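You operate a simulated robot arm through the tools that you are given. There is no shell and no other tool. Be economical: measure what you need, move in short steps, check, and stop when the job is done.

Carry out the task below with a simulated robot arm. There is one attempt and no reset: what you move stays moved.

TASK
Switch the cooker off, stand its egg in the green egg cup, switch the socket off and unplug.
Fine: the lid lies on the island close by the cooker, on the side toward the sink; the plug comes out after the socket switch is off.
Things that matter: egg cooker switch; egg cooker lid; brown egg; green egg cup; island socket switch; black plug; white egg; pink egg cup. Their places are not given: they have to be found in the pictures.

It is judged by the outcome, as a careful person would: the job done as asked, and still so three seconds after it is handed in. It fails if anything else is knocked over, pushed out of place, dropped, spilled or broken. A push-on lid holds only when it is set on centred and level and pressed home; a screw cap is set on level and turned clockwise until tight.

THE ROBOT
A 6-joint arm with a two-finger parallel gripper, fixed in place. Base frame: the origin is at the foot of the arm, x ahead of it, y to its left, z up. Readings come in m, degrees, newtons and seconds.
Its first joint turns from -66.0 to 66.0 degrees. Payload 2.45 kg.
The tool frame sits at the grasp point between the pads (the TCP): z along the fingers, y along the line on which they close. The tips reach 0.024 m beyond it. Largest opening 0.068 m; finger width 0.017, thickness 0.01; the body of the gripper, 0.04 by 0.07 m, starts 0.041 m behind the TCP.
Orientation is that of the tool frame in the base frame, as [roll, pitch, yaw] about the fixed x, y, z axes, in that order (R = Rz(yaw) Ry(pitch) Rx(roll)). With the fingers straight down and closing along the base's y, the tool's x points along the base's -x, its y along +y and its z along -z.

THE INTERFACE
- The arm moves only by the tool jog_arm. Its argument "series" is a list that holds one entry, the list of rows, each a list of 7 numbers: the turn, a rotation vector about the base's x, y, z in rad, then the shift along the base's x, y, z in m, then the gripper command, from -1 (fully open) to 1 (shut), values between in proportion. In form: [[[rx, ry, rz, dx, dy, dz, fingers], ...]]. A call has 1 to 20 rows; each row is the pose to reach, as a shift and turn from the pose commanded when the call began. A row lasts 0.2 s, in which the tool goes at most 0.05 m and 8.6 degrees; a call with a longer step from one row to the next is refused whole, and so is a gripper value outside its range. Where a pose cannot be reached the arm comes as near as it can. A force on the tool above 90 N (or 10 N above the force at the start of the call, whichever is more), or a blocked arm, ends the call early, and 0.2 s more pass. The fingers move at their own pace (about 0.108 m/s each) and stop on an object; they squeeze with about 24 N. The grip force told is the motor's: it shows also when the fingers shut on nothing. Time passes only in rows, and 0.2 s behind the last, so rows that repeat a pose let the fingers close. The reply holds the time, the measured pose of the TCP, the force on the tool along the base axes, the opening and the grip force, in the units named above and with some noise.
- Cameras (640 x 400 px; columns grow to the right, rows downward): "scene" is fixed at [0.1818, 0.4327, 1.4564]; the picture's right is [-0.55, -0.83, 0.00], its down [-0.54, 0.36, -0.76] and it looks along [0.64, -0.42, -0.65] (base axes); focal length 326 px, centre (320, 200). "wrist" rides on the gripper at [-0.032, 0, -0.039] in the tool frame; the picture's right is [0.00, -1.00, 0.00], its down [0.97, 0.00, -0.24] and it looks along [0.24, 0.00, 0.97] (tool axes); focal length 218 px, centre (320, 200).
- camera(camera): a new picture of that camera. It takes no simulated time.
- pixel_to_xyz(camera, pixels): for up to 12 pixels [column, row] of the newest picture of that camera ("zoom" is the newest enlarged one), the place [x, y, z] in the base frame of the surface seen there, good to about 0.002 m. It takes no simulated time.
- close_up(camera, box): a new picture of the part [left, top, right, bottom] of that camera's present view, enlarged. It takes no simulated time.
- hand_in(): hands the job in; it is judged then, once.

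Work in short steps. Measure before you move; look again where a grasp or a placing could have gone wrong, and mend it. You have 80 turns and 46 pictures in all, those below and enlarged ones among them. Open the gripper and draw the arm clear of the work before you hand the job in, unless the task says otherwise; then end with one line.

The tools are called after "Call:" by a JSON object that holds its "name" and its "arguments". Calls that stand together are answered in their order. jog_arm: Moves the arm, as the interface text tells. Its arguments: {"type":"object","properties":{"series":{"type":"array","items":{"type":"array","items":{"type":"array","items":{"type":"number"}}}}},"required":["series"]} The other tools are called the same way: camera (camera) takes a picture; pixel_to_xyz (camera, pixels) gives the place of the surface under pixels of a picture; close_up (camera, box) takes an enlarged picture of a part of a camera's view; hand_in () hands the job in.

At the start:

```text
time: 0.0
position: [0.486, 0.1006, 1.2048]
tool_rot: [-179.9, 0.1, 180.0]
ft_force: [0.1, -0.1, 0.1]
finger_gap: 0.0678
grip_force: 0.0
```

scene: 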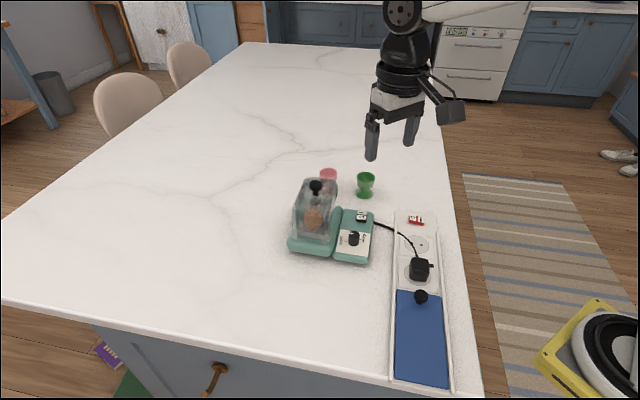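
wrist: 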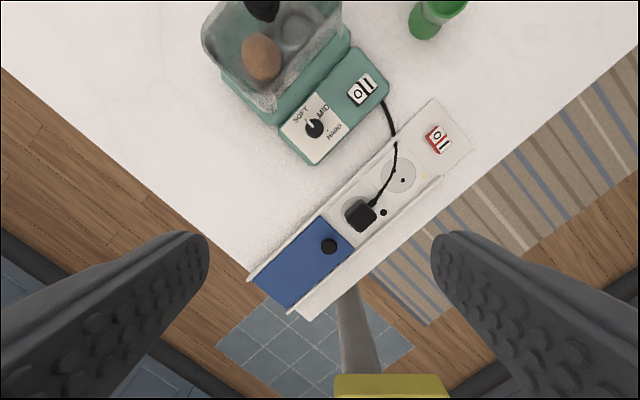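

The cooker sits around scene (320,225), with the socket strip at (415,260). I'll enlarge both views before measuring.

Call:
{"name": "close_up", "arguments": {"camera": "scene", "box": [270, 150, 470, 310]}}

Call:
{"name": "close_up", "arguments": {"camera": "wrist", "box": [190, 0, 490, 260]}}

Call:
{"name": "camera", "arguments": {"camera": "scene"}}

```text
2.50 times, centred on (370, 230) of scene
```

zoom: 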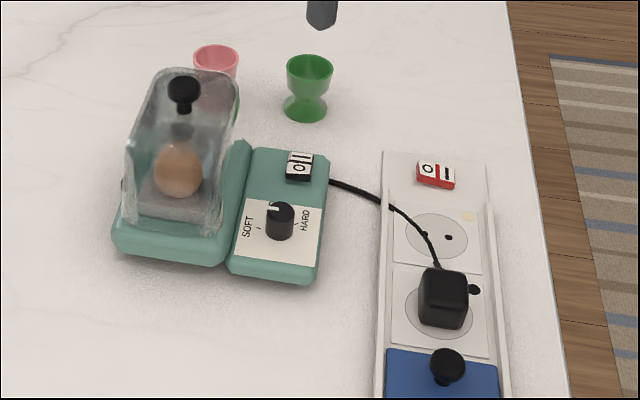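

```text
1.54 times, centred on (340, 130) of wrist
```

zoom: 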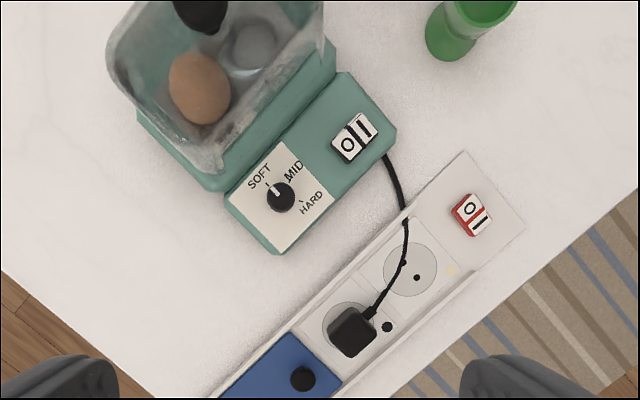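

```text
41 pictures are left
```

scene: 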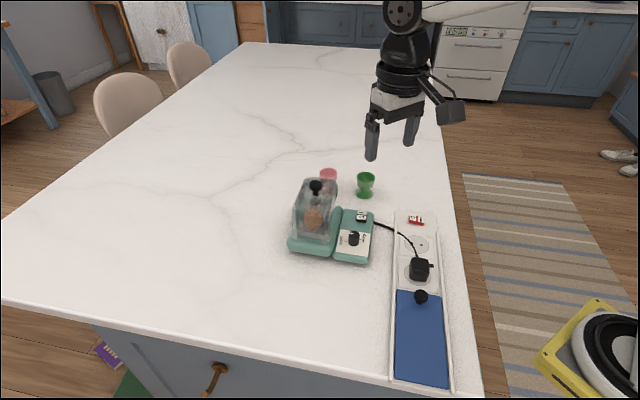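

The switch rockers, dial, lid knob, eggs and plug are visible. I'll measure their places and look at the upper right of the scene for the sink.

Call:
{"name": "pixel_to_xyz", "arguments": {"camera": "scene", "pixels": [[316, 186], [328, 173], [365, 178], [361, 216], [354, 237], [416, 220], [420, 264], [421, 296], [421, 244], [280, 270], [600, 3], [340, 245]]}}

Call:
{"name": "pixel_to_xyz", "arguments": {"camera": "zoom", "pixels": [[347, 144], [362, 128], [470, 208], [479, 222], [352, 332], [387, 326], [200, 88], [250, 45], [200, 10], [470, 8], [402, 262], [415, 278]]}}

Call:
{"name": "close_up", "arguments": {"camera": "scene", "box": [480, 0, 640, 100]}}

```text
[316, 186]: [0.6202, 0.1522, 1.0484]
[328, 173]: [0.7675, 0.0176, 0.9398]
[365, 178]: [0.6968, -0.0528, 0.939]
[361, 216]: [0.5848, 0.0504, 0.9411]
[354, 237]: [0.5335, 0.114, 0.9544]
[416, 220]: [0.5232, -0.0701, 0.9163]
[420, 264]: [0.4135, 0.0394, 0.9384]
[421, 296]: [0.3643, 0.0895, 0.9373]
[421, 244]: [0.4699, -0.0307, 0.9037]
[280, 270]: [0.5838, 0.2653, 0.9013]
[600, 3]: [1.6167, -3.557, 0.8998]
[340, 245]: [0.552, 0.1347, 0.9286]
```

```text
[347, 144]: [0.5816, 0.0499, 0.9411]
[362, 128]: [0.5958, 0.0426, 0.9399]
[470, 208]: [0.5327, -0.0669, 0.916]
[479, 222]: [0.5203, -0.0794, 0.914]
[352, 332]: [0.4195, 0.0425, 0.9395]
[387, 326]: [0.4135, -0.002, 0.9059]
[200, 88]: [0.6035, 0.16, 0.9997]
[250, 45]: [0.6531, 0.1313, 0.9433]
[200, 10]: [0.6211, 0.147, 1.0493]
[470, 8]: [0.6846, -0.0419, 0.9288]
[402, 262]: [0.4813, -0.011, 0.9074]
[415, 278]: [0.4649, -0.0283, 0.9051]
```

```text
4.00 times, centred on (560, 50) of scene
```

zoom: 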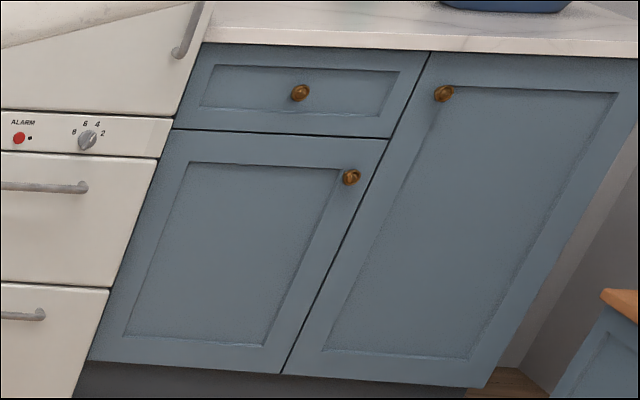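

The work surface here is at z≈0.90. The sink isn't in view yet, so I'll tilt the wrist camera up in free space to look around the room.

Call:
{"name": "jog_arm", "arguments": {"series": [[[0, -0.14, 0, 0, 0, 0, -1], [0, -0.28, 0, 0, 0, 0, -1], [0, -0.42, 0, 0, 0, 0, -1], [0, -0.56, 0, 0, 0, 0, -1], [0, -0.7, 0, 0, 0, 0, -1], [0, -0.84, 0, 0, 0, 0, -1], [0, -0.98, 0, 0, 0, 0, -1], [0, -1.12, 0, 0, 0, 0, -1], [0, -1.2, 0, 0, 0, 0, -1]]]}}

Call:
{"name": "camera", "arguments": {"camera": "wrist"}}

```text
time: 2.0
position: [0.486, 0.1025, 1.2045]
tool_rot: [179.6, 68.9, 179.6]
ft_force: [0.2, 0.4, 0.3]
finger_gap: 0.0681
grip_force: 0.2
```

```text
39 pictures are left
```

wrist: 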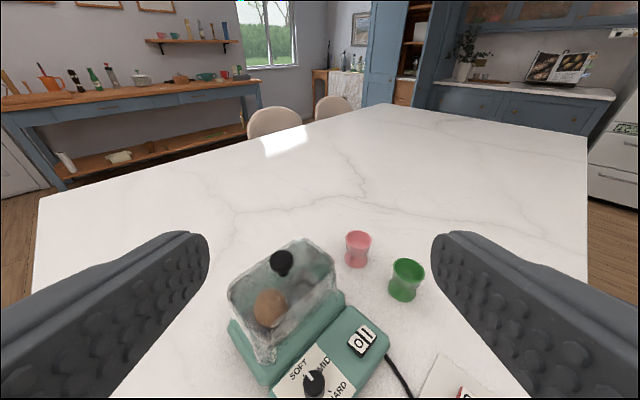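

No sink is visible ahead or to the left. I'll turn right to check that side.

Call:
{"name": "jog_arm", "arguments": {"series": [[[0, 0, -0.14, 0, 0, 0, -1], [0, 0, -0.28, 0, 0, 0, -1], [0, 0, -0.42, 0, 0, 0, -1], [0, 0, -0.56, 0, 0, 0, -1], [0, 0, -0.7, 0, 0, 0, -1], [0, 0, -0.84, 0, 0, 0, -1], [0, 0, -0.98, 0, 0, 0, -1], [0, 0, -1.12, 0, 0, 0, -1], [0, 0, -1.26, 0, 0, 0, -1]]]}}

Call:
{"name": "camera", "arguments": {"camera": "wrist"}}

```text
time: 4.0
position: [0.4857, 0.1006, 1.2043]
tool_rot: [-179.8, 69.0, 107.8]
ft_force: [-0.1, -0.5, -0.8]
finger_gap: 0.0681
grip_force: 0.2
```

```text
38 pictures are left
```

wrist: 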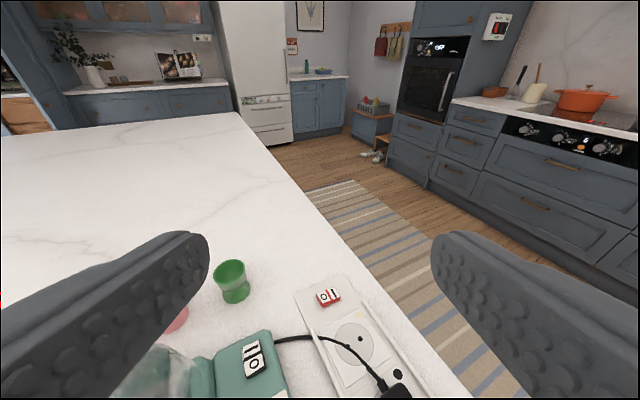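

A hob counter is on the right and continues out of view, so I'll turn further.

Call:
{"name": "jog_arm", "arguments": {"series": [[[0, 0, -0.14, 0, 0, 0, -1], [0, 0, -0.28, 0, 0, 0, -1], [0, 0, -0.42, 0, 0, 0, -1], [0, 0, -0.56, 0, 0, 0, -1], [0, 0, -0.7, 0, 0, 0, -1], [0, 0, -0.84, 0, 0, 0, -1], [0, 0, -0.98, 0, 0, 0, -1], [0, 0, -1.1, 0, 0, 0, -1]]]}}

Call:
{"name": "camera", "arguments": {"camera": "wrist"}}

```text
time: 5.8
position: [0.4482, 0.0622, 1.1425]
tool_rot: [179.5, 68.4, 44.6]
ft_force: [0.4, -0.2, 0.0]
finger_gap: 0.068
grip_force: 0.1
out of reach, approached as far as the arm can: row 5, 6, 7, 8
```

```text
37 pictures are left
```

wrist: 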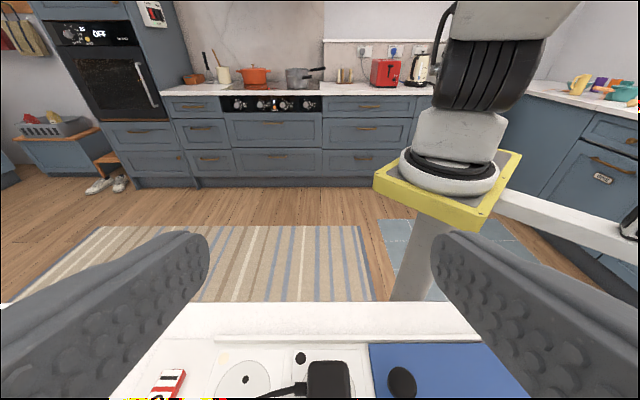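

The right edge (600,90) shows crockery on another counter with a dishwasher-like front, perhaps by the sink. I'll go back and look around the other way, to the left and behind.

Call:
{"name": "close_up", "arguments": {"camera": "wrist", "box": [480, 40, 640, 240]}}

Call:
{"name": "jog_arm", "arguments": {"series": [[[0, 0, 0.14, 0, 0, 0, -1], [0, 0, 0.28, 0, 0, 0, -1], [0, 0, 0.42, 0, 0, 0, -1], [0, 0, 0.56, 0, 0, 0, -1], [0, 0, 0.7, 0, 0, 0, -1], [0, 0, 0.84, 0, 0, 0, -1], [0, 0, 0.98, 0, 0, 0, -1], [0, 0, 1.12, 0, 0, 0, -1], [0, 0, 1.26, 0, 0, 0, -1], [0, 0, 1.4, 0, 0, 0, -1], [0, 0, 1.54, 0, 0, 0, -1], [0, 0, 1.68, 0, 0, 0, -1], [0, 0, 1.82, 0, 0, 0, -1], [0, 0, 1.96, 0, 0, 0, -1], [0, 0, 2.1, 0, 0, 0, -1], [0, 0, 2.24, 0, 0, 0, -1], [0, 0, 2.36, 0, 0, 0, -1]]]}}

```text
2.00 times, centred on (560, 140) of wrist
```

zoom: 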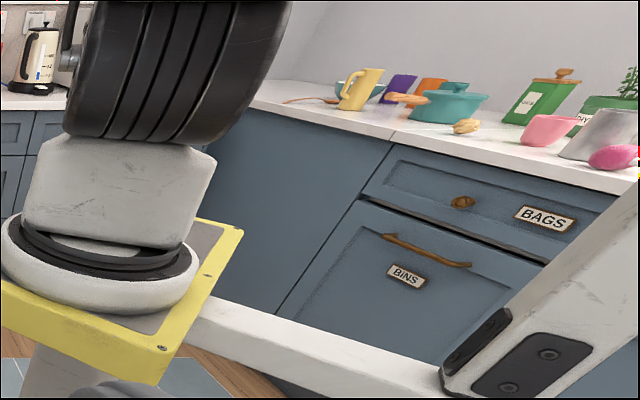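

```text
time: 9.4
position: [0.498, 0.0816, 1.1572]
tool_rot: [179.9, 68.7, 179.9]
ft_force: [-0.2, 0.2, -0.3]
finger_gap: 0.0676
grip_force: 0.0
out of reach, approached as far as the arm can: row 14, 15, 16, 17
```

Bins and dishes are on the -x side counter. I'll turn left to see the rest (the +y and -x side).

Call:
{"name": "jog_arm", "arguments": {"series": [[[0, 0, 0.14, 0, 0, 0.01, -1], [0, 0, 0.28, -0.02, 0, 0.02, -1], [0, 0, 0.42, -0.04, 0, 0.03, -1], [0, 0, 0.56, -0.06, 0, 0.04, -1], [0, 0, 0.7, -0.08, 0, 0.05, -1], [0, 0, 0.84, -0.1, 0, 0.05, -1], [0, 0, 0.98, -0.1, 0, 0.05, -1], [0, 0, 1.12, -0.1, 0, 0.05, -1], [0, 0, 1.26, -0.1, 0, 0.05, -1], [0, 0, 1.4, -0.1, 0, 0.05, -1], [0, 0, 1.54, -0.1, 0, 0.05, -1], [0, 0, 1.68, -0.1, 0, 0.05, -1], [0, 0, 1.82, -0.1, 0, 0.05, -1], [0, 0, 1.96, -0.1, 0, 0.05, -1]]]}}

Call:
{"name": "camera", "arguments": {"camera": "wrist"}}

```text
time: 12.4
position: [0.2926, 0.3344, 1.2119]
tool_rot: [-177.2, 68.6, -118.7]
ft_force: [-0.7, -1.6, -0.8]
finger_gap: 0.068
grip_force: 0.1
out of reach, approached as far as the arm can: row 1, 2, 3, 4, 5, 6, 7, 8, 9, 10, 11, 12, 13, 14
```

```text
35 pictures are left
```

wrist: 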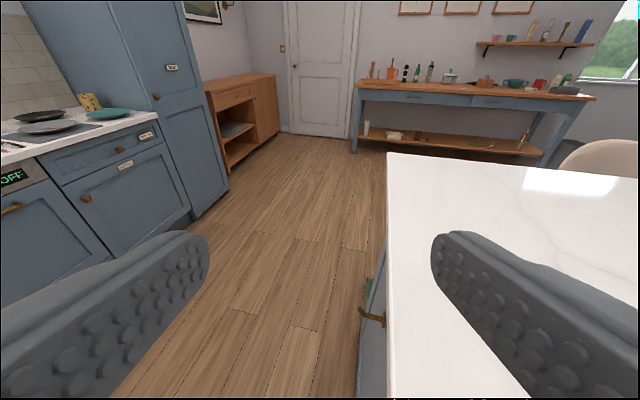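

There are plates on what looks like a draining board at the left edge (60,130), on the -x counter. I'll enlarge that and turn a bit further left to see the sink.

Call:
{"name": "jog_arm", "arguments": {"series": [[[0, 0, 0.14, 0, 0, 0, -1], [0, 0, 0.28, 0, 0, 0, -1], [0, 0, 0.42, 0, 0, 0, -1], [0, 0, 0.56, 0, 0, 0, -1]]]}}

Call:
{"name": "camera", "arguments": {"camera": "wrist"}}

```text
time: 13.4
position: [0.2922, 0.3329, 1.212]
tool_rot: [-177.1, 68.5, -118.7]
ft_force: [-0.2, -0.1, 0.3]
finger_gap: 0.0681
grip_force: 0.0
out of reach, approached as far as the arm can: row 1, 2, 3, 4
```

```text
34 pictures are left
```

wrist: 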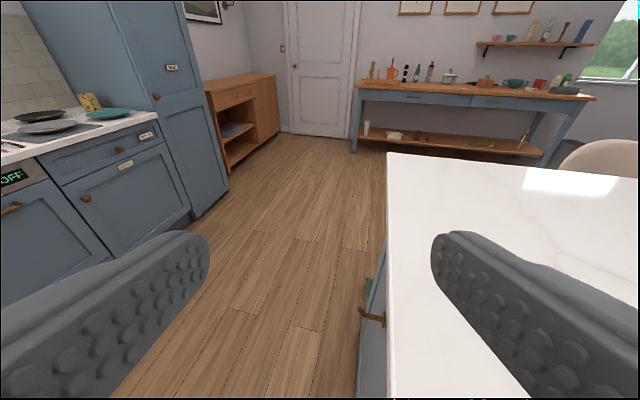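

The turn is blocked there, so I'll enlarge the left edge.

Call:
{"name": "close_up", "arguments": {"camera": "wrist", "box": [0, 60, 220, 200]}}

Call:
{"name": "pixel_to_xyz", "arguments": {"camera": "wrist", "pixels": [[5, 150], [40, 128], [110, 113], [390, 157], [340, 300]]}}

```text
2.86 times, centred on (110, 130) of wrist
```

zoom: 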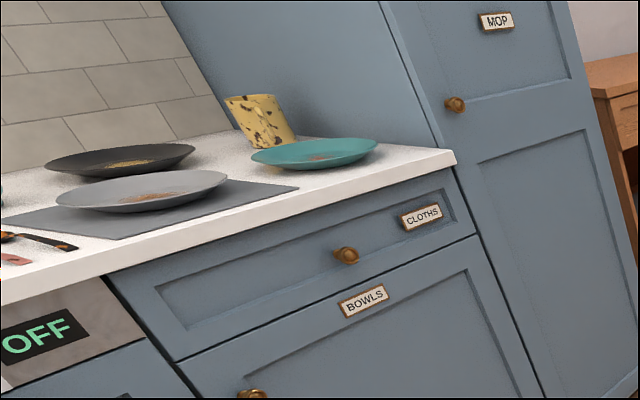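

```text
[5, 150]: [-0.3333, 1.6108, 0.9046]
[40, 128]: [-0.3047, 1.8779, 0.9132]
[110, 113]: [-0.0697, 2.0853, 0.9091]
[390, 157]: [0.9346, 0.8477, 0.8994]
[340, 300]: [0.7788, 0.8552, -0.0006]
```

The sink must lie on that (-x,+y) counter, between the plates/dishwasher and the bins. I'll unwind the wrist and then tilt toward that counter directly to confirm.

Call:
{"name": "jog_arm", "arguments": {"series": [[[0, 0, -0.14, 0.01, -0.02, 0, -1], [0, 0, -0.28, 0.02, -0.04, 0, -1], [0, 0, -0.42, 0.04, -0.06, 0, -1], [0, 0, -0.56, 0.05, -0.08, 0, -1], [0, 0, -0.7, 0.06, -0.1, 0, -1], [0, 0, -0.84, 0.07, -0.12, 0, -1], [0, 0, -0.98, 0.08, -0.14, 0, -1], [0, 0, -1.07, 0.09, -0.15, 0, -1]]]}}

Call:
{"name": "jog_arm", "arguments": {"series": [[[0, 0.14, 0, 0, 0, 0, -1], [0, 0.28, 0, 0, 0, 0, -1], [0, 0.42, 0, 0, 0, 0, -1], [0, 0.56, 0, 0, 0, 0, -1], [0, 0.7, 0, 0, 0, 0, -1], [0, 0.84, 0, 0, 0, 0, -1], [0, 0.98, 0, 0, 0, 0, -1], [0, 1.12, 0, 0, 0, 0, -1], [0, 1.2, 0, 0, 0, 0, -1]]]}}

```text
time: 15.2
position: [0.3821, 0.1827, 1.2119]
tool_rot: [-177.2, 68.5, 179.8]
ft_force: [0.6, 0.1, -0.8]
finger_gap: 0.0678
grip_force: 0.0
out of reach, approached as far as the arm can: row 1, 2, 3, 4, 5, 6, 7
```

```text
time: 17.2
position: [0.3827, 0.1833, 1.2132]
tool_rot: [-177.2, -0.3, -179.9]
ft_force: [-0.4, -0.5, 0.4]
finger_gap: 0.0682
grip_force: 0.0
out of reach, approached as far as the arm can: row 1, 2, 3
```

Tool is down again; now tilt it toward (-x,+y).

Call:
{"name": "jog_arm", "arguments": {"series": [[[0.1, 0.1, 0, 0, 0, 0, -1], [0.2, 0.2, 0, 0, 0, 0, -1], [0.3, 0.3, 0, 0, 0, 0, -1], [0.4, 0.4, 0, 0, 0, 0, -1], [0.5, 0.5, 0, 0, 0, 0, -1], [0.6, 0.6, 0, 0, 0, 0, -1]]]}}

Call:
{"name": "camera", "arguments": {"camera": "wrist"}}

```text
time: 18.6
position: [0.3808, 0.183, 1.2127]
tool_rot: [143.8, -32.3, -168.2]
ft_force: [-0.5, -0.4, -0.6]
finger_gap: 0.068
grip_force: 0.0
```

```text
32 pictures are left
```

wrist: 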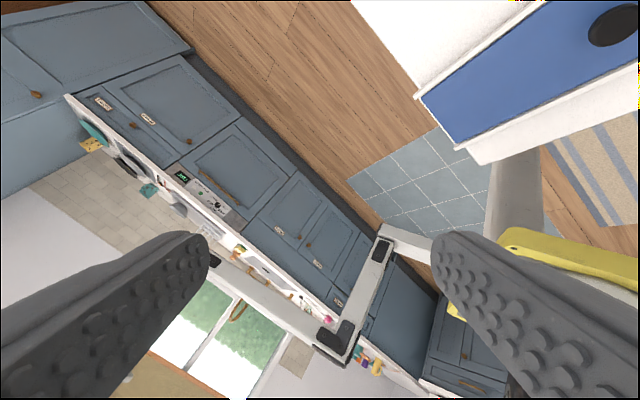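

Call:
{"name": "close_up", "arguments": {"camera": "wrist", "box": [160, 160, 400, 360]}}

Call:
{"name": "pixel_to_xyz", "arguments": {"camera": "wrist", "pixels": [[255, 263], [265, 268], [210, 230], [330, 318], [424, 97], [120, 165]]}}

```text
2.00 times, centred on (280, 260) of wrist
```

zoom: 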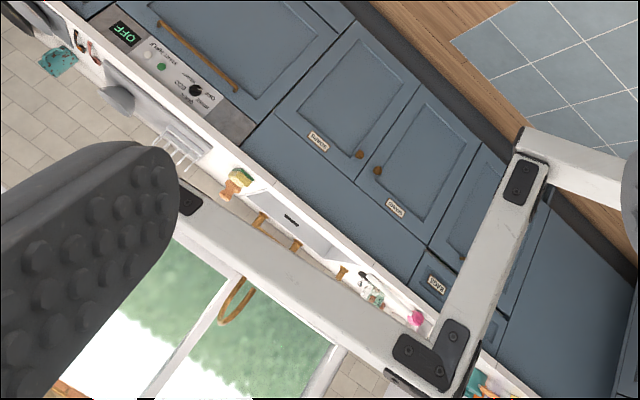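

```text
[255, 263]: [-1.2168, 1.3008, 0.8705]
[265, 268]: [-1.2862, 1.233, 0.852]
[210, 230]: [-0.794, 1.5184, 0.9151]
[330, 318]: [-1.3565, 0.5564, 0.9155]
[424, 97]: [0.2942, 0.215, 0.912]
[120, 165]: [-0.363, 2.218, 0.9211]
```

The sink (taps at (-1.25,1.27)) confirms it: the sink side of the cooker is the (-x,+y) side, open island at scene (290,290). I'll undo the tilt and move over the cooker for a measured view.

Call:
{"name": "jog_arm", "arguments": {"series": [[[-0.1, -0.1, 0, 0.03, -0.01, 0, -1], [-0.2, -0.2, 0, 0.06, -0.02, 0, -1], [-0.3, -0.3, 0, 0.09, -0.03, 0, -1], [-0.4, -0.4, 0, 0.12, -0.04, 0, -1], [-0.5, -0.5, 0, 0.15, -0.04, 0, -1], [-0.6, -0.6, 0, 0.18, -0.05, 0, -1], [-0.6, -0.6, 0, 0.21, -0.05, 0, -1]]]}}

Call:
{"name": "camera", "arguments": {"camera": "wrist"}}

```text
time: 20.2
position: [0.5919, 0.131, 1.2129]
tool_rot: [-177.1, -0.2, 179.9]
ft_force: [0.0, -0.4, -0.7]
finger_gap: 0.0681
grip_force: 0.1
```

```text
30 pictures are left
```

wrist: 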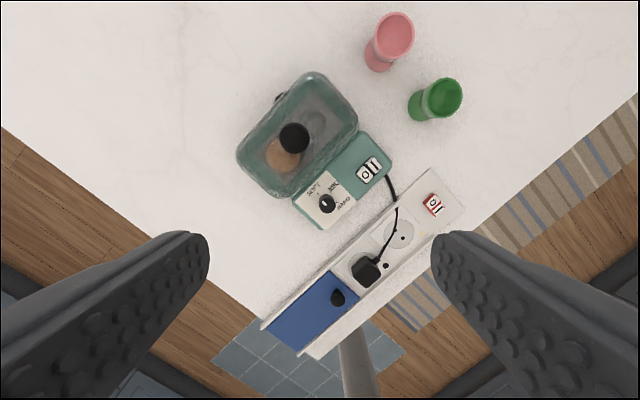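

Clear top view. I'll enlarge the cooker and switches and measure.

Call:
{"name": "close_up", "arguments": {"camera": "wrist", "box": [225, 50, 475, 290]}}

Call:
{"name": "pixel_to_xyz", "arguments": {"camera": "wrist", "pixels": [[294, 137], [239, 157], [310, 73], [356, 120], [280, 195], [391, 160], [320, 228], [365, 173], [373, 164], [392, 34], [443, 98], [437, 82]]}}

Call:
{"name": "pixel_to_xyz", "arguments": {"camera": "wrist", "pixels": [[432, 201], [436, 208], [370, 274], [386, 266], [355, 268], [368, 288], [372, 258], [362, 262], [404, 233], [409, 102], [283, 162], [460, 210]]}}

```text
1.67 times, centred on (350, 170) of wrist
```

zoom: 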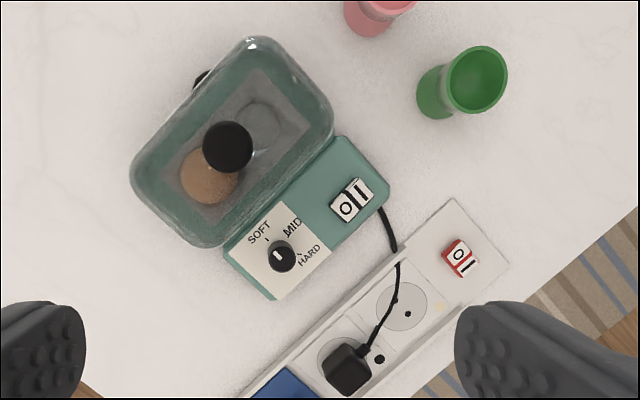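

```text
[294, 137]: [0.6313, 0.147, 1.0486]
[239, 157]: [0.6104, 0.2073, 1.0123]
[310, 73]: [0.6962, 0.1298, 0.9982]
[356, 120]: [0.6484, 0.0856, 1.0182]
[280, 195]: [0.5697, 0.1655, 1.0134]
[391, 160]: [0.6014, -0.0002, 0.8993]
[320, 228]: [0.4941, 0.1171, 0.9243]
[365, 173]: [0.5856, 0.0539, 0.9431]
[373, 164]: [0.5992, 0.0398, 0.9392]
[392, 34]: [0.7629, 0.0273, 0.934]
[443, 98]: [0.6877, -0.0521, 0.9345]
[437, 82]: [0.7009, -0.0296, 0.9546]
```

```text
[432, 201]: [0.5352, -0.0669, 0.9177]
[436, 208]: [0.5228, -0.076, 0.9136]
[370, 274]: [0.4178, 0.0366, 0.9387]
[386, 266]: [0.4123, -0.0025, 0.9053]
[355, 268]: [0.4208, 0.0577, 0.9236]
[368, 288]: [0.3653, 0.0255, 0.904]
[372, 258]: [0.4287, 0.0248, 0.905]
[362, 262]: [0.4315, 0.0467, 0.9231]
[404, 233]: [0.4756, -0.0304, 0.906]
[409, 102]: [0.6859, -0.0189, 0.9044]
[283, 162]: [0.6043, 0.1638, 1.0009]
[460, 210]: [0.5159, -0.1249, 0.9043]
```

Both rockers have the "O" half raised: cooker O at (0.5835,0.054,0.943), socket O at (0.535,-0.067,0.918). I'll close the fingers, level and yaw the tool -45°, and hover above the cooker's O half.

Call:
{"name": "jog_arm", "arguments": {"series": [[[0.05, 0, 0, -0.003, -0.02, 0, 1], [0.05, -0.003, -0.13, -0.006, -0.04, 0, 1], [0.05, -0.006, -0.27, -0.01, -0.06, -0.01, 1], [0.05, -0.01, -0.41, -0.012, -0.073, -0.05, 1], [0.049, -0.014, -0.55, -0.012, -0.073, -0.1, 1], [0.048, -0.017, -0.68, -0.012, -0.073, -0.15, 1], [0.0474, -0.0196, -0.784, -0.012, -0.073, -0.19, 1], [0.0474, -0.0196, -0.784, -0.012, -0.073, -0.21, 1], [0.0474, -0.0196, -0.784, -0.012, -0.073, -0.21, 1]]]}}

Call:
{"name": "close_up", "arguments": {"camera": "scene", "box": [290, 160, 450, 260]}}

```text
time: 22.2
position: [0.5796, 0.0604, 1.002]
tool_rot: [179.9, -0.2, 135.0]
ft_force: [-0.4, -0.3, 0.3]
finger_gap: 0.0
grip_force: 24.0
```

```text
4.00 times, centred on (370, 210) of scene
```

zoom: 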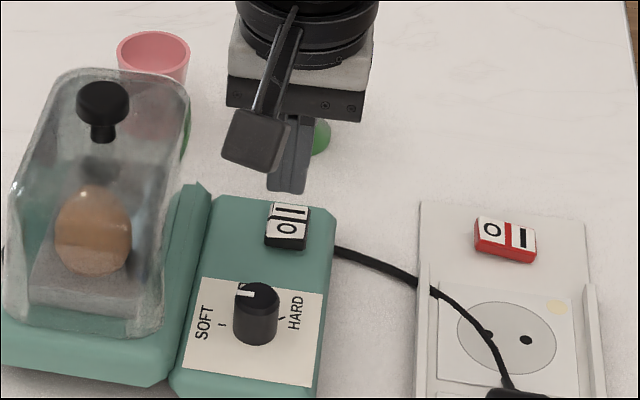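

The closed tip is above the O half. I'll press down in small steps.

Call:
{"name": "jog_arm", "arguments": {"series": [[[0, 0, 0, 0.002, -0.003, -0.02, 1], [0, 0, 0, 0.002, -0.003, -0.03, 1], [0, 0, 0, 0.002, -0.003, -0.035, 1], [0, 0, 0, 0.002, -0.003, -0.038, 1], [0, 0, 0, 0.002, -0.003, -0.041, 1], [0, 0, 0, 0.002, -0.003, -0.043, 1]]]}}

```text
time: 23.6
position: [0.582, 0.0566, 0.9631]
tool_rot: [179.8, -0.1, 135.2]
ft_force: [-20.0, 0.8, 45.3]
finger_gap: 0.0
grip_force: 23.5
```

The tip reached z≈0.939 with a firm 45 N. I'll lift and check the rocker.

Call:
{"name": "jog_arm", "arguments": {"series": [[[0, 0, 0, 0, 0, 0.03, 1], [0, 0, 0, -0.02, -0.03, 0.07, 1], [0, 0, 0, -0.05, -0.05, 0.11, 1]]]}}

Call:
{"name": "close_up", "arguments": {"camera": "scene", "box": [290, 160, 450, 260]}}

```text
refused: row 2 steps farther than a row can; nothing moved
```

```text
4.00 times, centred on (370, 210) of scene
```

zoom: 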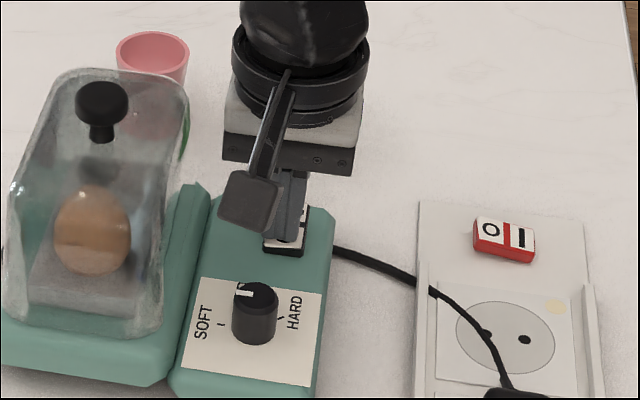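

Call:
{"name": "jog_arm", "arguments": {"series": [[[0, 0, 0, 0, 0, 0.03, 1], [0, 0, 0, -0.01, -0.02, 0.06, 1], [0, 0, 0, -0.02, -0.04, 0.09, 1], [0, 0, 0, -0.03, -0.06, 0.11, 1]]]}}

Call:
{"name": "close_up", "arguments": {"camera": "scene", "box": [330, 190, 410, 240]}}

Call:
{"name": "pixel_to_xyz", "arguments": {"camera": "zoom", "pixels": [[245, 220], [250, 180], [252, 192], [245, 206]]}}

```text
time: 24.6
position: [0.5528, -0.0034, 1.0702]
tool_rot: [179.8, -0.3, 135.0]
ft_force: [-0.4, 0.2, 0.4]
finger_gap: 0.0
grip_force: 23.2
```

```text
8.00 times, centred on (370, 215) of scene
```

zoom: 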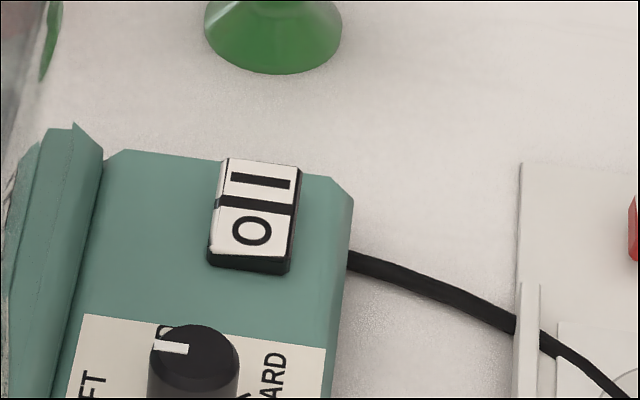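

```text
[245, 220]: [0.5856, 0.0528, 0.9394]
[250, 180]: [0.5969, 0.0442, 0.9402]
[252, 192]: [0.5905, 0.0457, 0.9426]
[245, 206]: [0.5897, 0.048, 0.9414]
```

The O half now sits lower and the I half is raised: cooker is off. Next is the socket's rocker; I'll measure it precisely.

Call:
{"name": "close_up", "arguments": {"camera": "scene", "box": [390, 200, 450, 240]}}

Call:
{"name": "pixel_to_xyz", "arguments": {"camera": "zoom", "pixels": [[240, 200], [210, 190], [275, 215], [325, 220], [360, 235], [290, 245]]}}

```text
10.00 times, centred on (420, 220) of scene
```

zoom: 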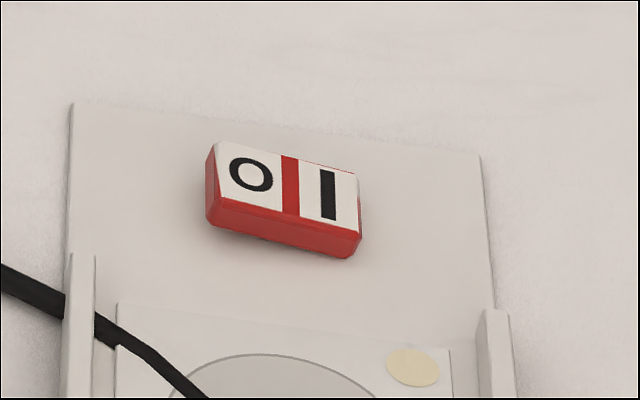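

```text
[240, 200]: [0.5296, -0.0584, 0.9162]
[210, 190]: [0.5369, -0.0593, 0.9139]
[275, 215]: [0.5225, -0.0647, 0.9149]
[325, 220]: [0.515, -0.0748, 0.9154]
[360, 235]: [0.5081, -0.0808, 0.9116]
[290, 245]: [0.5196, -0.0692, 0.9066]
```

O centre is ≈(0.532,-0.065). I'll press just outward of it at (0.536,-0.062).

Call:
{"name": "jog_arm", "arguments": {"series": [[[0, 0, 0, -0.008, -0.03, -0.02, 1], [0, 0, 0, -0.017, -0.0586, -0.05, 1], [0, 0, 0, -0.017, -0.0586, -0.09, 1], [0, 0, 0, -0.017, -0.0586, -0.115, 1], [0, 0, 0, -0.017, -0.0586, -0.125, 1], [0, 0, 0, -0.017, -0.0586, -0.13, 1], [0, 0, 0, -0.017, -0.0586, -0.133, 1], [0, 0, 0, -0.017, -0.0586, -0.136, 1]]]}}

```text
time: 26.4
position: [0.5366, -0.0612, 0.9371]
tool_rot: [179.7, 0.0, 135.1]
ft_force: [-10.0, 10.1, 51.4]
finger_gap: 0.0
grip_force: 23.0
```

Pressed with ~51 N at tip z≈0.913. I'll lift, move away and check both rockers.

Call:
{"name": "jog_arm", "arguments": {"series": [[[0, 0, 0, 0, 0, 0.04, 1], [0, 0, 0, 0, 0.02, 0.08, 1], [0, 0, 0, 0.01, 0.05, 0.12, 1], [0, 0, 0, 0.03, 0.08, 0.15, 1], [0, 0, 0, 0.03, 0.11, 0.19, 1], [0, 0, 0, 0.03, 0.14, 0.23, 1], [0, 0, 0, 0.03, 0.14, 0.27, -1]]]}}

Call:
{"name": "camera", "arguments": {"camera": "wrist"}}

Call:
{"name": "close_up", "arguments": {"camera": "scene", "box": [340, 180, 460, 300]}}

Call:
{"name": "pixel_to_xyz", "arguments": {"camera": "zoom", "pixels": [[233, 122], [265, 133]]}}

```text
refused: row 3 steps farther than a row can; nothing moved
```

```text
24 pictures are left
```

wrist: 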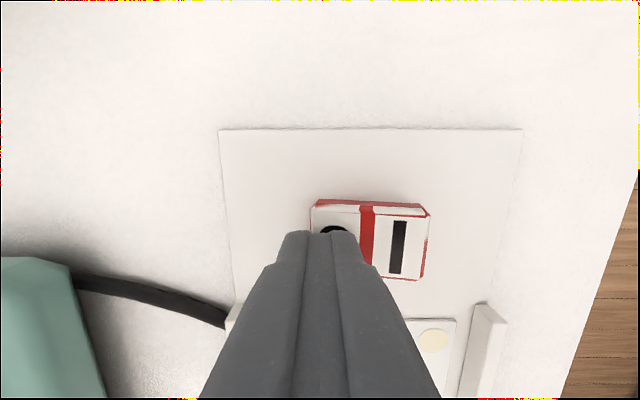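

```text
3.33 times, centred on (400, 240) of scene
```

zoom: 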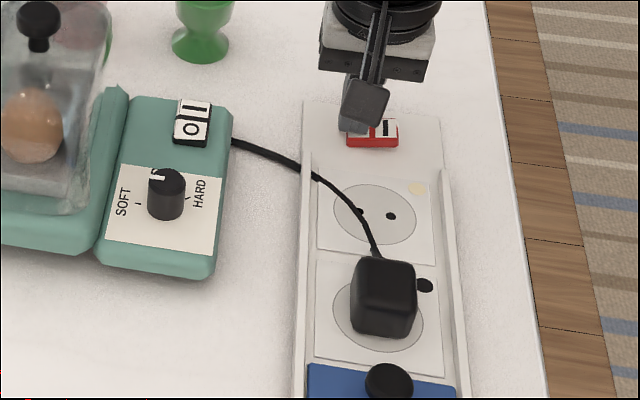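

```text
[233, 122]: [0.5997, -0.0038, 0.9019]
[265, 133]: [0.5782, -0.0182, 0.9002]
```

Lift well clear, open the fingers, and move to above the lid knob.

Call:
{"name": "jog_arm", "arguments": {"series": [[[0, 0, 0, 0, 0, 0.04, 1], [0, 0, 0, 0, 0, 0.08, 1], [0, 0, 0, 0, 0.01, 0.12, 1], [0, 0, 0, 0.01, 0.03, 0.16, 1], [0, 0, 0, 0.02, 0.05, 0.2, 1], [0, 0, 0, 0.03, 0.08, 0.235, 1], [0, 0, 0, 0.045, 0.115, 0.235, -1], [0, 0, 0, 0.06, 0.15, 0.235, -1], [0, 0, 0, 0.075, 0.18, 0.235, -1], [0, 0, 0, 0.0934, 0.208, 0.235, -1], [0, 0, 0, 0.0934, 0.208, 0.235, -1]]]}}

Call:
{"name": "camera", "arguments": {"camera": "wrist"}}

Call:
{"name": "close_up", "arguments": {"camera": "scene", "box": [270, 140, 430, 240]}}

```text
time: 28.8
position: [0.6294, 0.1453, 1.1688]
tool_rot: [-180.0, -0.4, 135.0]
ft_force: [0.6, 0.1, -0.1]
finger_gap: 0.0681
grip_force: 0.1
```

```text
22 pictures are left
```

wrist: 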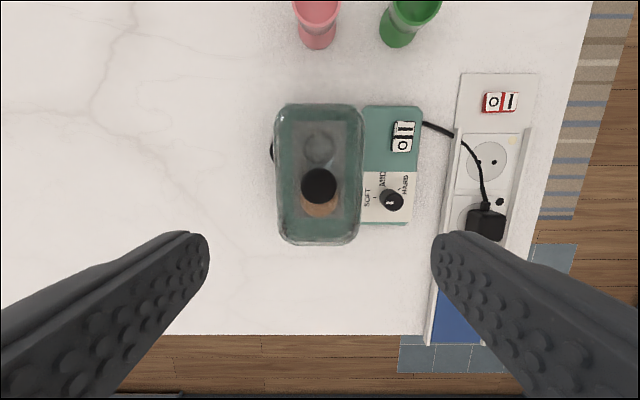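

```text
4.00 times, centred on (350, 190) of scene
```

zoom: 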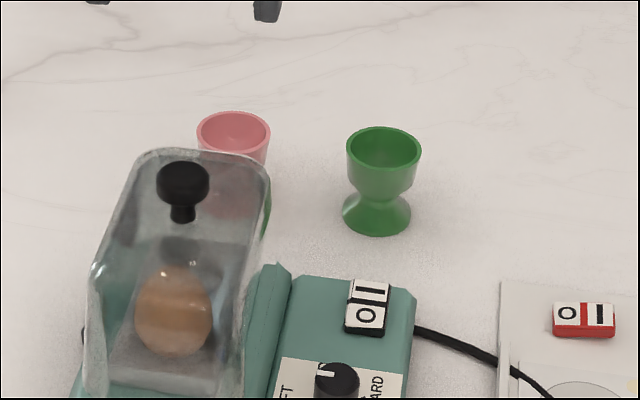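

Both rockers are off. The knob's centre works out to ≈(0.631,0.144); descend with open fingers to TCP z≈1.045 and close.

Call:
{"name": "jog_arm", "arguments": {"series": [[[0, 0, 0, 0.0015, -0.0015, -0.04, -1], [0, 0, 0, 0.0015, -0.0015, -0.08, -1], [0, 0, 0, 0.0015, -0.0015, -0.11, -1], [0, 0, 0, 0.0015, -0.0015, -0.123, -1], [0, 0, 0, 0.0015, -0.0015, -0.123, 1], [0, 0, 0, 0.0015, -0.0015, -0.123, 1], [0, 0, 0, 0.0015, -0.0015, -0.123, 1]]]}}

```text
time: 30.4
position: [0.6302, 0.1438, 1.0444]
tool_rot: [179.9, -0.4, 135.1]
ft_force: [-0.2, 0.0, 0.0]
finger_gap: 0.0266
grip_force: 24.1
```

The knob is gripped (gap 0.027). Lift straight up.

Call:
{"name": "jog_arm", "arguments": {"series": [[[0, 0, 0, 0, 0, 0.01, 1], [0, 0, 0, 0, 0, 0.02, 1], [0, 0, 0, 0, 0, 0.04, 1], [0, 0, 0, 0, 0, 0.07, 1], [0, 0, 0, 0, 0, 0.1, 1], [0, 0, 0, 0, 0, 0.13, 1]]]}}

Call:
{"name": "camera", "arguments": {"camera": "scene"}}

```text
time: 31.8
position: [0.6295, 0.1426, 1.1762]
tool_rot: [180.0, -0.3, 135.1]
ft_force: [-0.1, -0.2, 1.2]
finger_gap: 0.0001
grip_force: 23.9
```

```text
20 pictures are left
```

scene: 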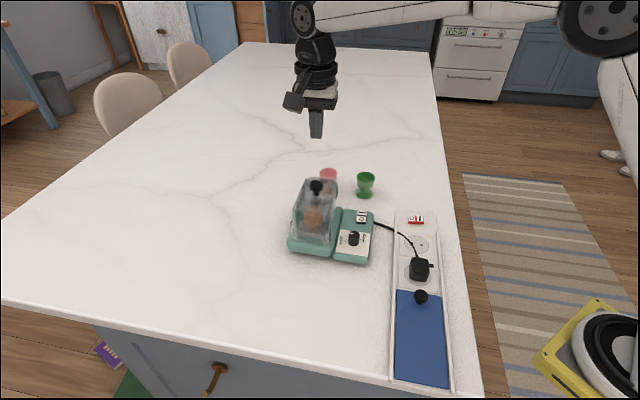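

The fingers slipped off and the lid stayed put. I'll regrip lower, almost touching the lid crown, and lift slowly reading the force.

Call:
{"name": "jog_arm", "arguments": {"series": [[[0, 0, 0, 0.0012, 0.001, -0.0, -1], [0, 0, 0, 0.0012, 0.001, -0.04, -1], [0, 0, 0, 0.0012, 0.001, -0.08, -1], [0, 0, 0, 0.0012, 0.001, -0.115, -1], [0, 0, 0, 0.0012, 0.001, -0.13, -1], [0, 0, 0, 0.0012, 0.001, -0.134, -1], [0, 0, 0, 0.0012, 0.001, -0.137, -1], [0, 0, 0, 0.0012, 0.001, -0.14, -1], [0, 0, 0, 0.0012, 0.001, -0.143, -1]]]}}

```text
time: 33.8
position: [0.6312, 0.1452, 1.0436]
tool_rot: [179.3, 0.2, 135.0]
ft_force: [-21.4, -8.1, 73.4]
finger_gap: 0.0683
grip_force: 0.4
```

Tips touch the lid crown at TCP z≈1.0436. Back off a little, close, and lift slowly.

Call:
{"name": "jog_arm", "arguments": {"series": [[[0, 0, 0, 0, 0, 0.006, -1], [0, 0, 0, 0, 0, 0.007, -1], [0, 0, 0, 0, 0, 0.007, 1], [0, 0, 0, 0, 0, 0.007, 1], [0, 0, 0, 0, 0, 0.007, 1], [0, 0, 0, 0, 0, 0.007, 1]]]}}

Call:
{"name": "jog_arm", "arguments": {"series": [[[0, 0, 0, 0, 0, 0.001, 1], [0, 0, 0, 0, 0, 0.002, 1], [0, 0, 0, 0, 0, 0.003, 1], [0, 0, 0, 0, 0, 0.004, 1]]]}}

```text
time: 35.2
position: [0.6326, 0.1477, 1.0447]
tool_rot: [179.2, 0.0, 135.1]
ft_force: [5.2, 10.3, 30.0]
finger_gap: 0.0267
grip_force: 23.8
```

```text
time: 36.2
position: [0.6319, 0.145, 1.0438]
tool_rot: [179.9, -0.2, 135.1]
ft_force: [5.2, 2.0, 13.2]
finger_gap: 0.0265
grip_force: 23.8
```

Still slightly pressing down (13 N); continue lifting in 2 mm steps.

Call:
{"name": "jog_arm", "arguments": {"series": [[[0, 0, 0, 0, 0, 0.002, 1], [0, 0, 0, 0, 0, 0.004, 1], [0, 0, 0, 0, 0, 0.006, 1], [0, 0, 0, 0, 0, 0.008, 1]]]}}

```text
time: 37.2
position: [0.6319, 0.1453, 1.0522]
tool_rot: [180.0, -0.2, 135.1]
ft_force: [0.0, -0.3, -2.0]
finger_gap: 0.027
grip_force: 23.8
```

Call:
{"name": "jog_arm", "arguments": {"series": [[[0, 0, 0, 0, 0, 0.003, 1], [0, 0, 0, 0, 0, 0.006, 1], [0, 0, 0, 0, 0, 0.009, 1], [0, 0, 0, 0, 0, 0.012, 1], [0, 0, 0, 0, 0, 0.015, 1]]]}}

Call:
{"name": "close_up", "arguments": {"camera": "scene", "box": [270, 150, 390, 270]}}

```text
time: 38.4
position: [0.6312, 0.1459, 1.0676]
tool_rot: [179.8, -0.2, 135.1]
ft_force: [-0.1, 0.2, -1.6]
finger_gap: 0.0264
grip_force: 24.3
```

```text
3.33 times, centred on (330, 210) of scene
```

zoom: 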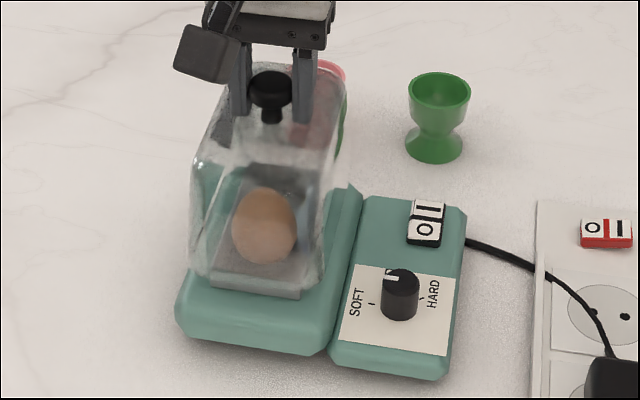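

The lid is coming up with the knob. Continue lifting at moderate speed.

Call:
{"name": "jog_arm", "arguments": {"series": [[[0, 0, 0, 0, 0, 0.01, 1], [0, 0, 0, 0, 0, 0.02, 1], [0, 0, 0, 0, 0, 0.03, 1], [0, 0, 0, 0, 0, 0.04, 1], [0, 0, 0, 0, 0, 0.05, 1], [0, 0, 0, 0, 0, 0.06, 1], [0, 0, 0, 0, 0, 0.07, 1], [0, 0, 0, 0, 0, 0.08, 1], [0, 0, 0, 0, 0, 0.09, 1]]]}}

Call:
{"name": "camera", "arguments": {"camera": "scene"}}

Call:
{"name": "pixel_to_xyz", "arguments": {"camera": "scene", "pixels": [[300, 240], [292, 250], [300, 255], [314, 210], [325, 200], [290, 235]]}}

```text
time: 40.4
position: [0.6301, 0.1459, 1.1577]
tool_rot: [179.9, -0.3, 135.1]
ft_force: [-0.4, 0.2, -0.2]
finger_gap: 0.0266
grip_force: 24.2
```

```text
18 pictures are left
```

scene: 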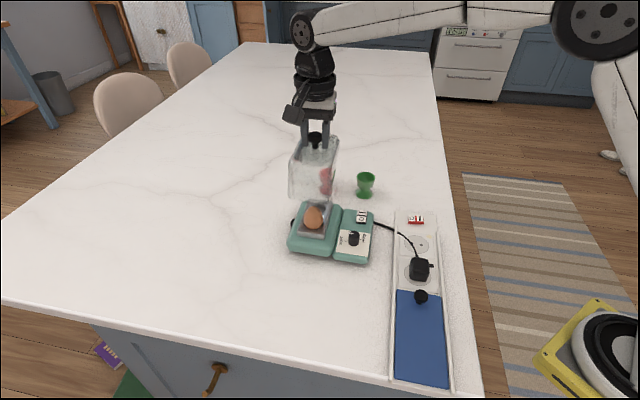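

```text
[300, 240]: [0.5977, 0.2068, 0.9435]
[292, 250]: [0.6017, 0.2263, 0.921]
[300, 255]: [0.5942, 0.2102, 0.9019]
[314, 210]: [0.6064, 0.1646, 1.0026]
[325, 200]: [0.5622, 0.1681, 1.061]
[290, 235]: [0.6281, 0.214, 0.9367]
```

Lid is free and hanging level; the cooker base ends ~0.071 m from its centre on the sink side. I'll carry the lid 0.16 m along (-x,+y) and lower it toward the island.

Call:
{"name": "jog_arm", "arguments": {"series": [[[0, 0, 0, -0.01, 0.01, 0, 1], [0, 0, 0, -0.025, 0.025, 0, 1], [0, 0, 0, -0.04, 0.04, 0, 1], [0, 0, 0, -0.055, 0.055, 0, 1], [0, 0, 0, -0.07, 0.07, 0, 1], [0, 0, 0, -0.085, 0.085, 0, 1], [0, 0, 0, -0.1, 0.1, 0, 1], [0, 0, 0, -0.11, 0.11, 0, 1], [0, 0, 0, -0.114, 0.114, 0, 1], [0, 0, 0, -0.114, 0.114, -0.02, 1], [0, 0, 0, -0.114, 0.114, -0.04, 1], [0, 0, 0, -0.114, 0.114, -0.06, 1], [0, 0, 0, -0.114, 0.114, -0.08, 1], [0, 0, 0, -0.114, 0.114, -0.1, 1], [0, 0, 0, -0.114, 0.114, -0.12, 1], [0, 0, 0, -0.114, 0.114, -0.13, 1]]]}}

Call:
{"name": "close_up", "arguments": {"camera": "scene", "box": [230, 180, 390, 340]}}

```text
time: 43.8
position: [0.5167, 0.2595, 1.0275]
tool_rot: [179.9, -0.2, 135.1]
ft_force: [0.9, 0.1, -1.0]
finger_gap: 0.027
grip_force: 24.3
```

```text
2.50 times, centred on (310, 260) of scene
```

zoom: 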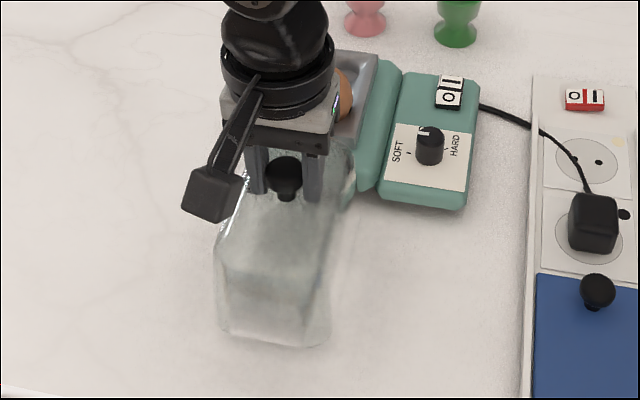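

Clear of the cooker. Lower slowly until the island takes the lid.

Call:
{"name": "jog_arm", "arguments": {"series": [[[0, 0, 0, 0, 0, -0.004, 1], [0, 0, 0, 0, 0, -0.008, 1], [0, 0, 0, 0, 0, -0.012, 1], [0, 0, 0, 0, 0, -0.015, 1], [0, 0, 0, 0, 0, -0.018, 1], [0, 0, 0, 0, 0, -0.021, 1], [0, 0, 0, 0, 0, -0.024, 1], [0, 0, 0, 0, 0, -0.027, 1]]]}}

```text
time: 45.6
position: [0.5174, 0.2597, 1.0027]
tool_rot: [179.7, -0.1, 135.0]
ft_force: [-4.2, -4.5, 19.3]
finger_gap: 0.0267
grip_force: 23.9
```

Contact (19 N) at TCP z≈1.003. Ease off, open, and rise straight up.

Call:
{"name": "jog_arm", "arguments": {"series": [[[0, 0, 0, 0, 0, 0.002, 1], [0, 0, 0, 0, 0, 0.002, -1], [0, 0, 0, 0, 0, 0.002, -1], [0, 0, 0, 0, 0, 0.002, -1], [0, 0, 0, 0, 0, 0.03, -1], [0, 0, 0, 0, 0, 0.07, -1], [0, 0, 0, 0, 0, 0.11, -1], [0, 0, 0, 0, 0, 0.15, -1], [0, 0, 0, 0.035, -0.035, 0.15, -1], [0, 0, 0, 0.07, -0.07, 0.15, -1]]]}}

Call:
{"name": "camera", "arguments": {"camera": "wrist"}}

Call:
{"name": "camera", "arguments": {"camera": "scene"}}

```text
time: 47.8
position: [0.5871, 0.1892, 1.1489]
tool_rot: [179.9, -0.3, 135.1]
ft_force: [0.5, 0.0, 0.1]
finger_gap: 0.0681
grip_force: 0.0
```

```text
16 pictures are left
```

wrist: 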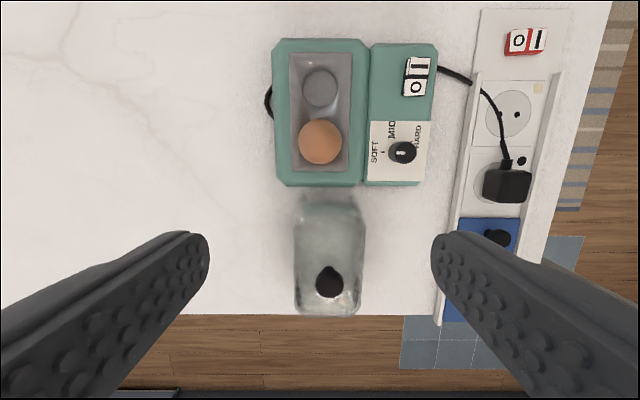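

```text
15 pictures are left
```

scene: 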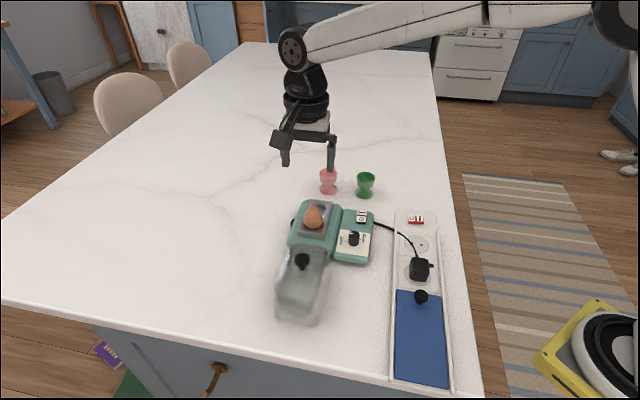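

The lid stands right beside the cooker on the sink side. Now measure the egg and green cup.

Call:
{"name": "pixel_to_xyz", "arguments": {"camera": "wrist", "pixels": [[320, 142], [320, 122], [320, 162], [300, 142], [340, 142], [320, 88], [296, 110], [345, 110], [320, 57], [320, 168]]}}

Call:
{"name": "pixel_to_xyz", "arguments": {"camera": "scene", "pixels": [[357, 174], [374, 175], [365, 172], [365, 182], [366, 196], [365, 177], [313, 218], [366, 187]]}}

Call:
{"name": "close_up", "arguments": {"camera": "scene", "box": [290, 160, 390, 250]}}

```text
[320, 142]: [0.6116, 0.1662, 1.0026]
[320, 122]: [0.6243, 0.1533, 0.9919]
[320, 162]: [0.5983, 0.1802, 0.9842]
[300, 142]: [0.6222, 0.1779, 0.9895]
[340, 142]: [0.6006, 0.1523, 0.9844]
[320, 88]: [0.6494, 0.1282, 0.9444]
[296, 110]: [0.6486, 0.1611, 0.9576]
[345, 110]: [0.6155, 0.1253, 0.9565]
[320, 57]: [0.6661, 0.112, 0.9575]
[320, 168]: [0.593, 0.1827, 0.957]
```

```text
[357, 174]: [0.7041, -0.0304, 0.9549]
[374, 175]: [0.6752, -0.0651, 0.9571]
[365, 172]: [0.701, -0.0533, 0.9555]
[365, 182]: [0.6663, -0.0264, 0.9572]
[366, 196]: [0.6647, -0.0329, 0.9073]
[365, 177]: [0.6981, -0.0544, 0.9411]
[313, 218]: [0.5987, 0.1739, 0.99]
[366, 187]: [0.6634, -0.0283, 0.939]
```

```text
4.44 times, centred on (340, 205) of scene
```

zoom: 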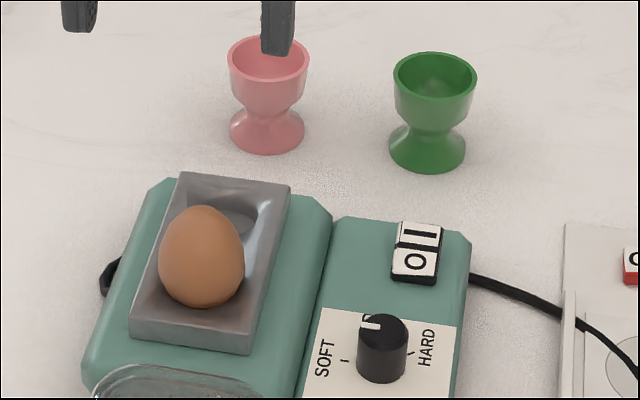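

Egg axis is at (0.6115,0.166), top 1.0035, centre ≈0.974; cup rim z≈0.957. I'll grip it slightly high (tips at ≈0.967) so the fingers stay above the cup rim later.

Call:
{"name": "jog_arm", "arguments": {"series": [[[0, 0, 0, 0.0244, -0.023, -0.02, -1], [0, 0, 0, 0.0244, -0.023, -0.06, -1], [0, 0, 0, 0.0244, -0.023, -0.1, -1], [0, 0, 0, 0.0244, -0.023, -0.13, -1], [0, 0, 0, 0.0244, -0.023, -0.15, -1], [0, 0, 0, 0.0244, -0.023, -0.157, -1], [0, 0, 0, 0.0244, -0.023, -0.157, -1], [0, 0, 0, 0.0244, -0.023, -0.157, 0], [0, 0, 0, 0.0244, -0.023, -0.157, 0.3], [0, 0, 0, 0.0244, -0.023, -0.157, 0.6], [0, 0, 0, 0.0244, -0.023, -0.157, 1], [0, 0, 0, 0.0244, -0.023, -0.157, 1]]]}}

```text
time: 50.4
position: [0.6119, 0.1678, 0.9933]
tool_rot: [-179.9, -0.3, 135.1]
ft_force: [-7.2, -5.7, 0.2]
finger_gap: 0.0412
grip_force: 14.6
```

Egg gripped (gap 0.041). Lift slowly.

Call:
{"name": "jog_arm", "arguments": {"series": [[[0, 0, 0, 0, 0, 0.004, 1], [0, 0, 0, 0, 0, 0.01, 1], [0, 0, 0, 0, 0, 0.02, 1], [0, 0, 0, 0, 0, 0.035, 1], [0, 0, 0, 0, 0, 0.05, 1], [0, 0, 0, 0, 0, 0.065, 1], [0, 0, 0, 0, 0, 0.08, 1]]]}}

Call:
{"name": "camera", "arguments": {"camera": "wrist"}}

```text
time: 52.0
position: [0.612, 0.1675, 1.0722]
tool_rot: [179.9, -0.2, 135.1]
ft_force: [0.0, 0.3, -1.3]
finger_gap: 0.0411
grip_force: 14.0
```

```text
13 pictures are left
```

wrist: 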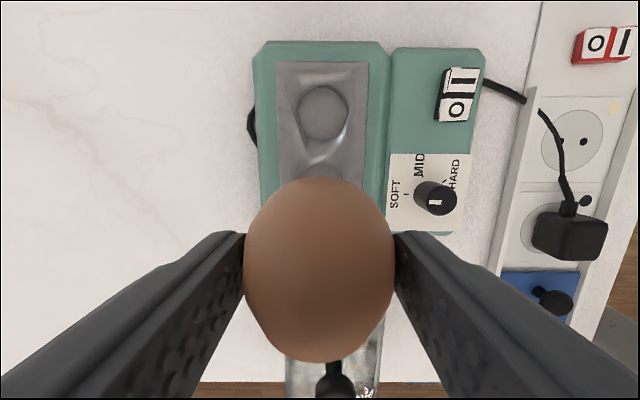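

Egg is held upright. Move part way toward the green cup and measure the cup rim from the wrist.

Call:
{"name": "jog_arm", "arguments": {"series": [[[0, 0, 0, 0.005, -0.015, 0.005, 1], [0, 0, 0, 0.012, -0.035, 0.01, 1], [0, 0, 0, 0.02, -0.055, 0.02, 1], [0, 0, 0, 0.027, -0.075, 0.03, 1], [0, 0, 0, 0.035, -0.095, 0.03, 1], [0, 0, 0, 0.04, -0.11, 0.03, 1], [0, 0, 0, 0.045, -0.12, 0.03, 1], [0, 0, 0, 0.045, -0.12, 0.03, 1]]]}}

Call:
{"name": "camera", "arguments": {"camera": "wrist"}}

```text
time: 53.8
position: [0.6569, 0.0458, 1.103]
tool_rot: [179.9, -0.3, 135.1]
ft_force: [-0.7, 0.6, -1.1]
finger_gap: 0.041
grip_force: 14.3
```

```text
12 pictures are left
```

wrist: 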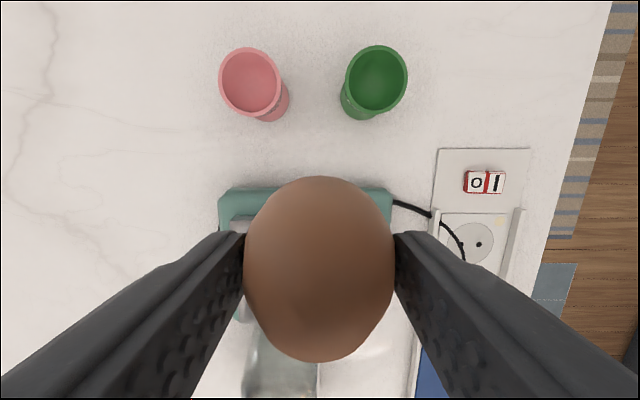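

Measure rim points of the green cup (centre near (377,77)).

Call:
{"name": "pixel_to_xyz", "arguments": {"camera": "wrist", "pixels": [[348, 80], [405, 73], [378, 47], [375, 109], [357, 56], [399, 97], [376, 77], [354, 99], [400, 56]]}}

```text
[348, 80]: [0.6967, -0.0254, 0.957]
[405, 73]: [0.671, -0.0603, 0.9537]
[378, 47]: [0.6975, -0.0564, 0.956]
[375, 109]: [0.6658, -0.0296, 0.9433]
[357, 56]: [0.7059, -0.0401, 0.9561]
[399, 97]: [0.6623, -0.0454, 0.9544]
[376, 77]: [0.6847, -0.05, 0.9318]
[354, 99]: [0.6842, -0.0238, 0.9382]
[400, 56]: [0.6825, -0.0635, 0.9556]
```

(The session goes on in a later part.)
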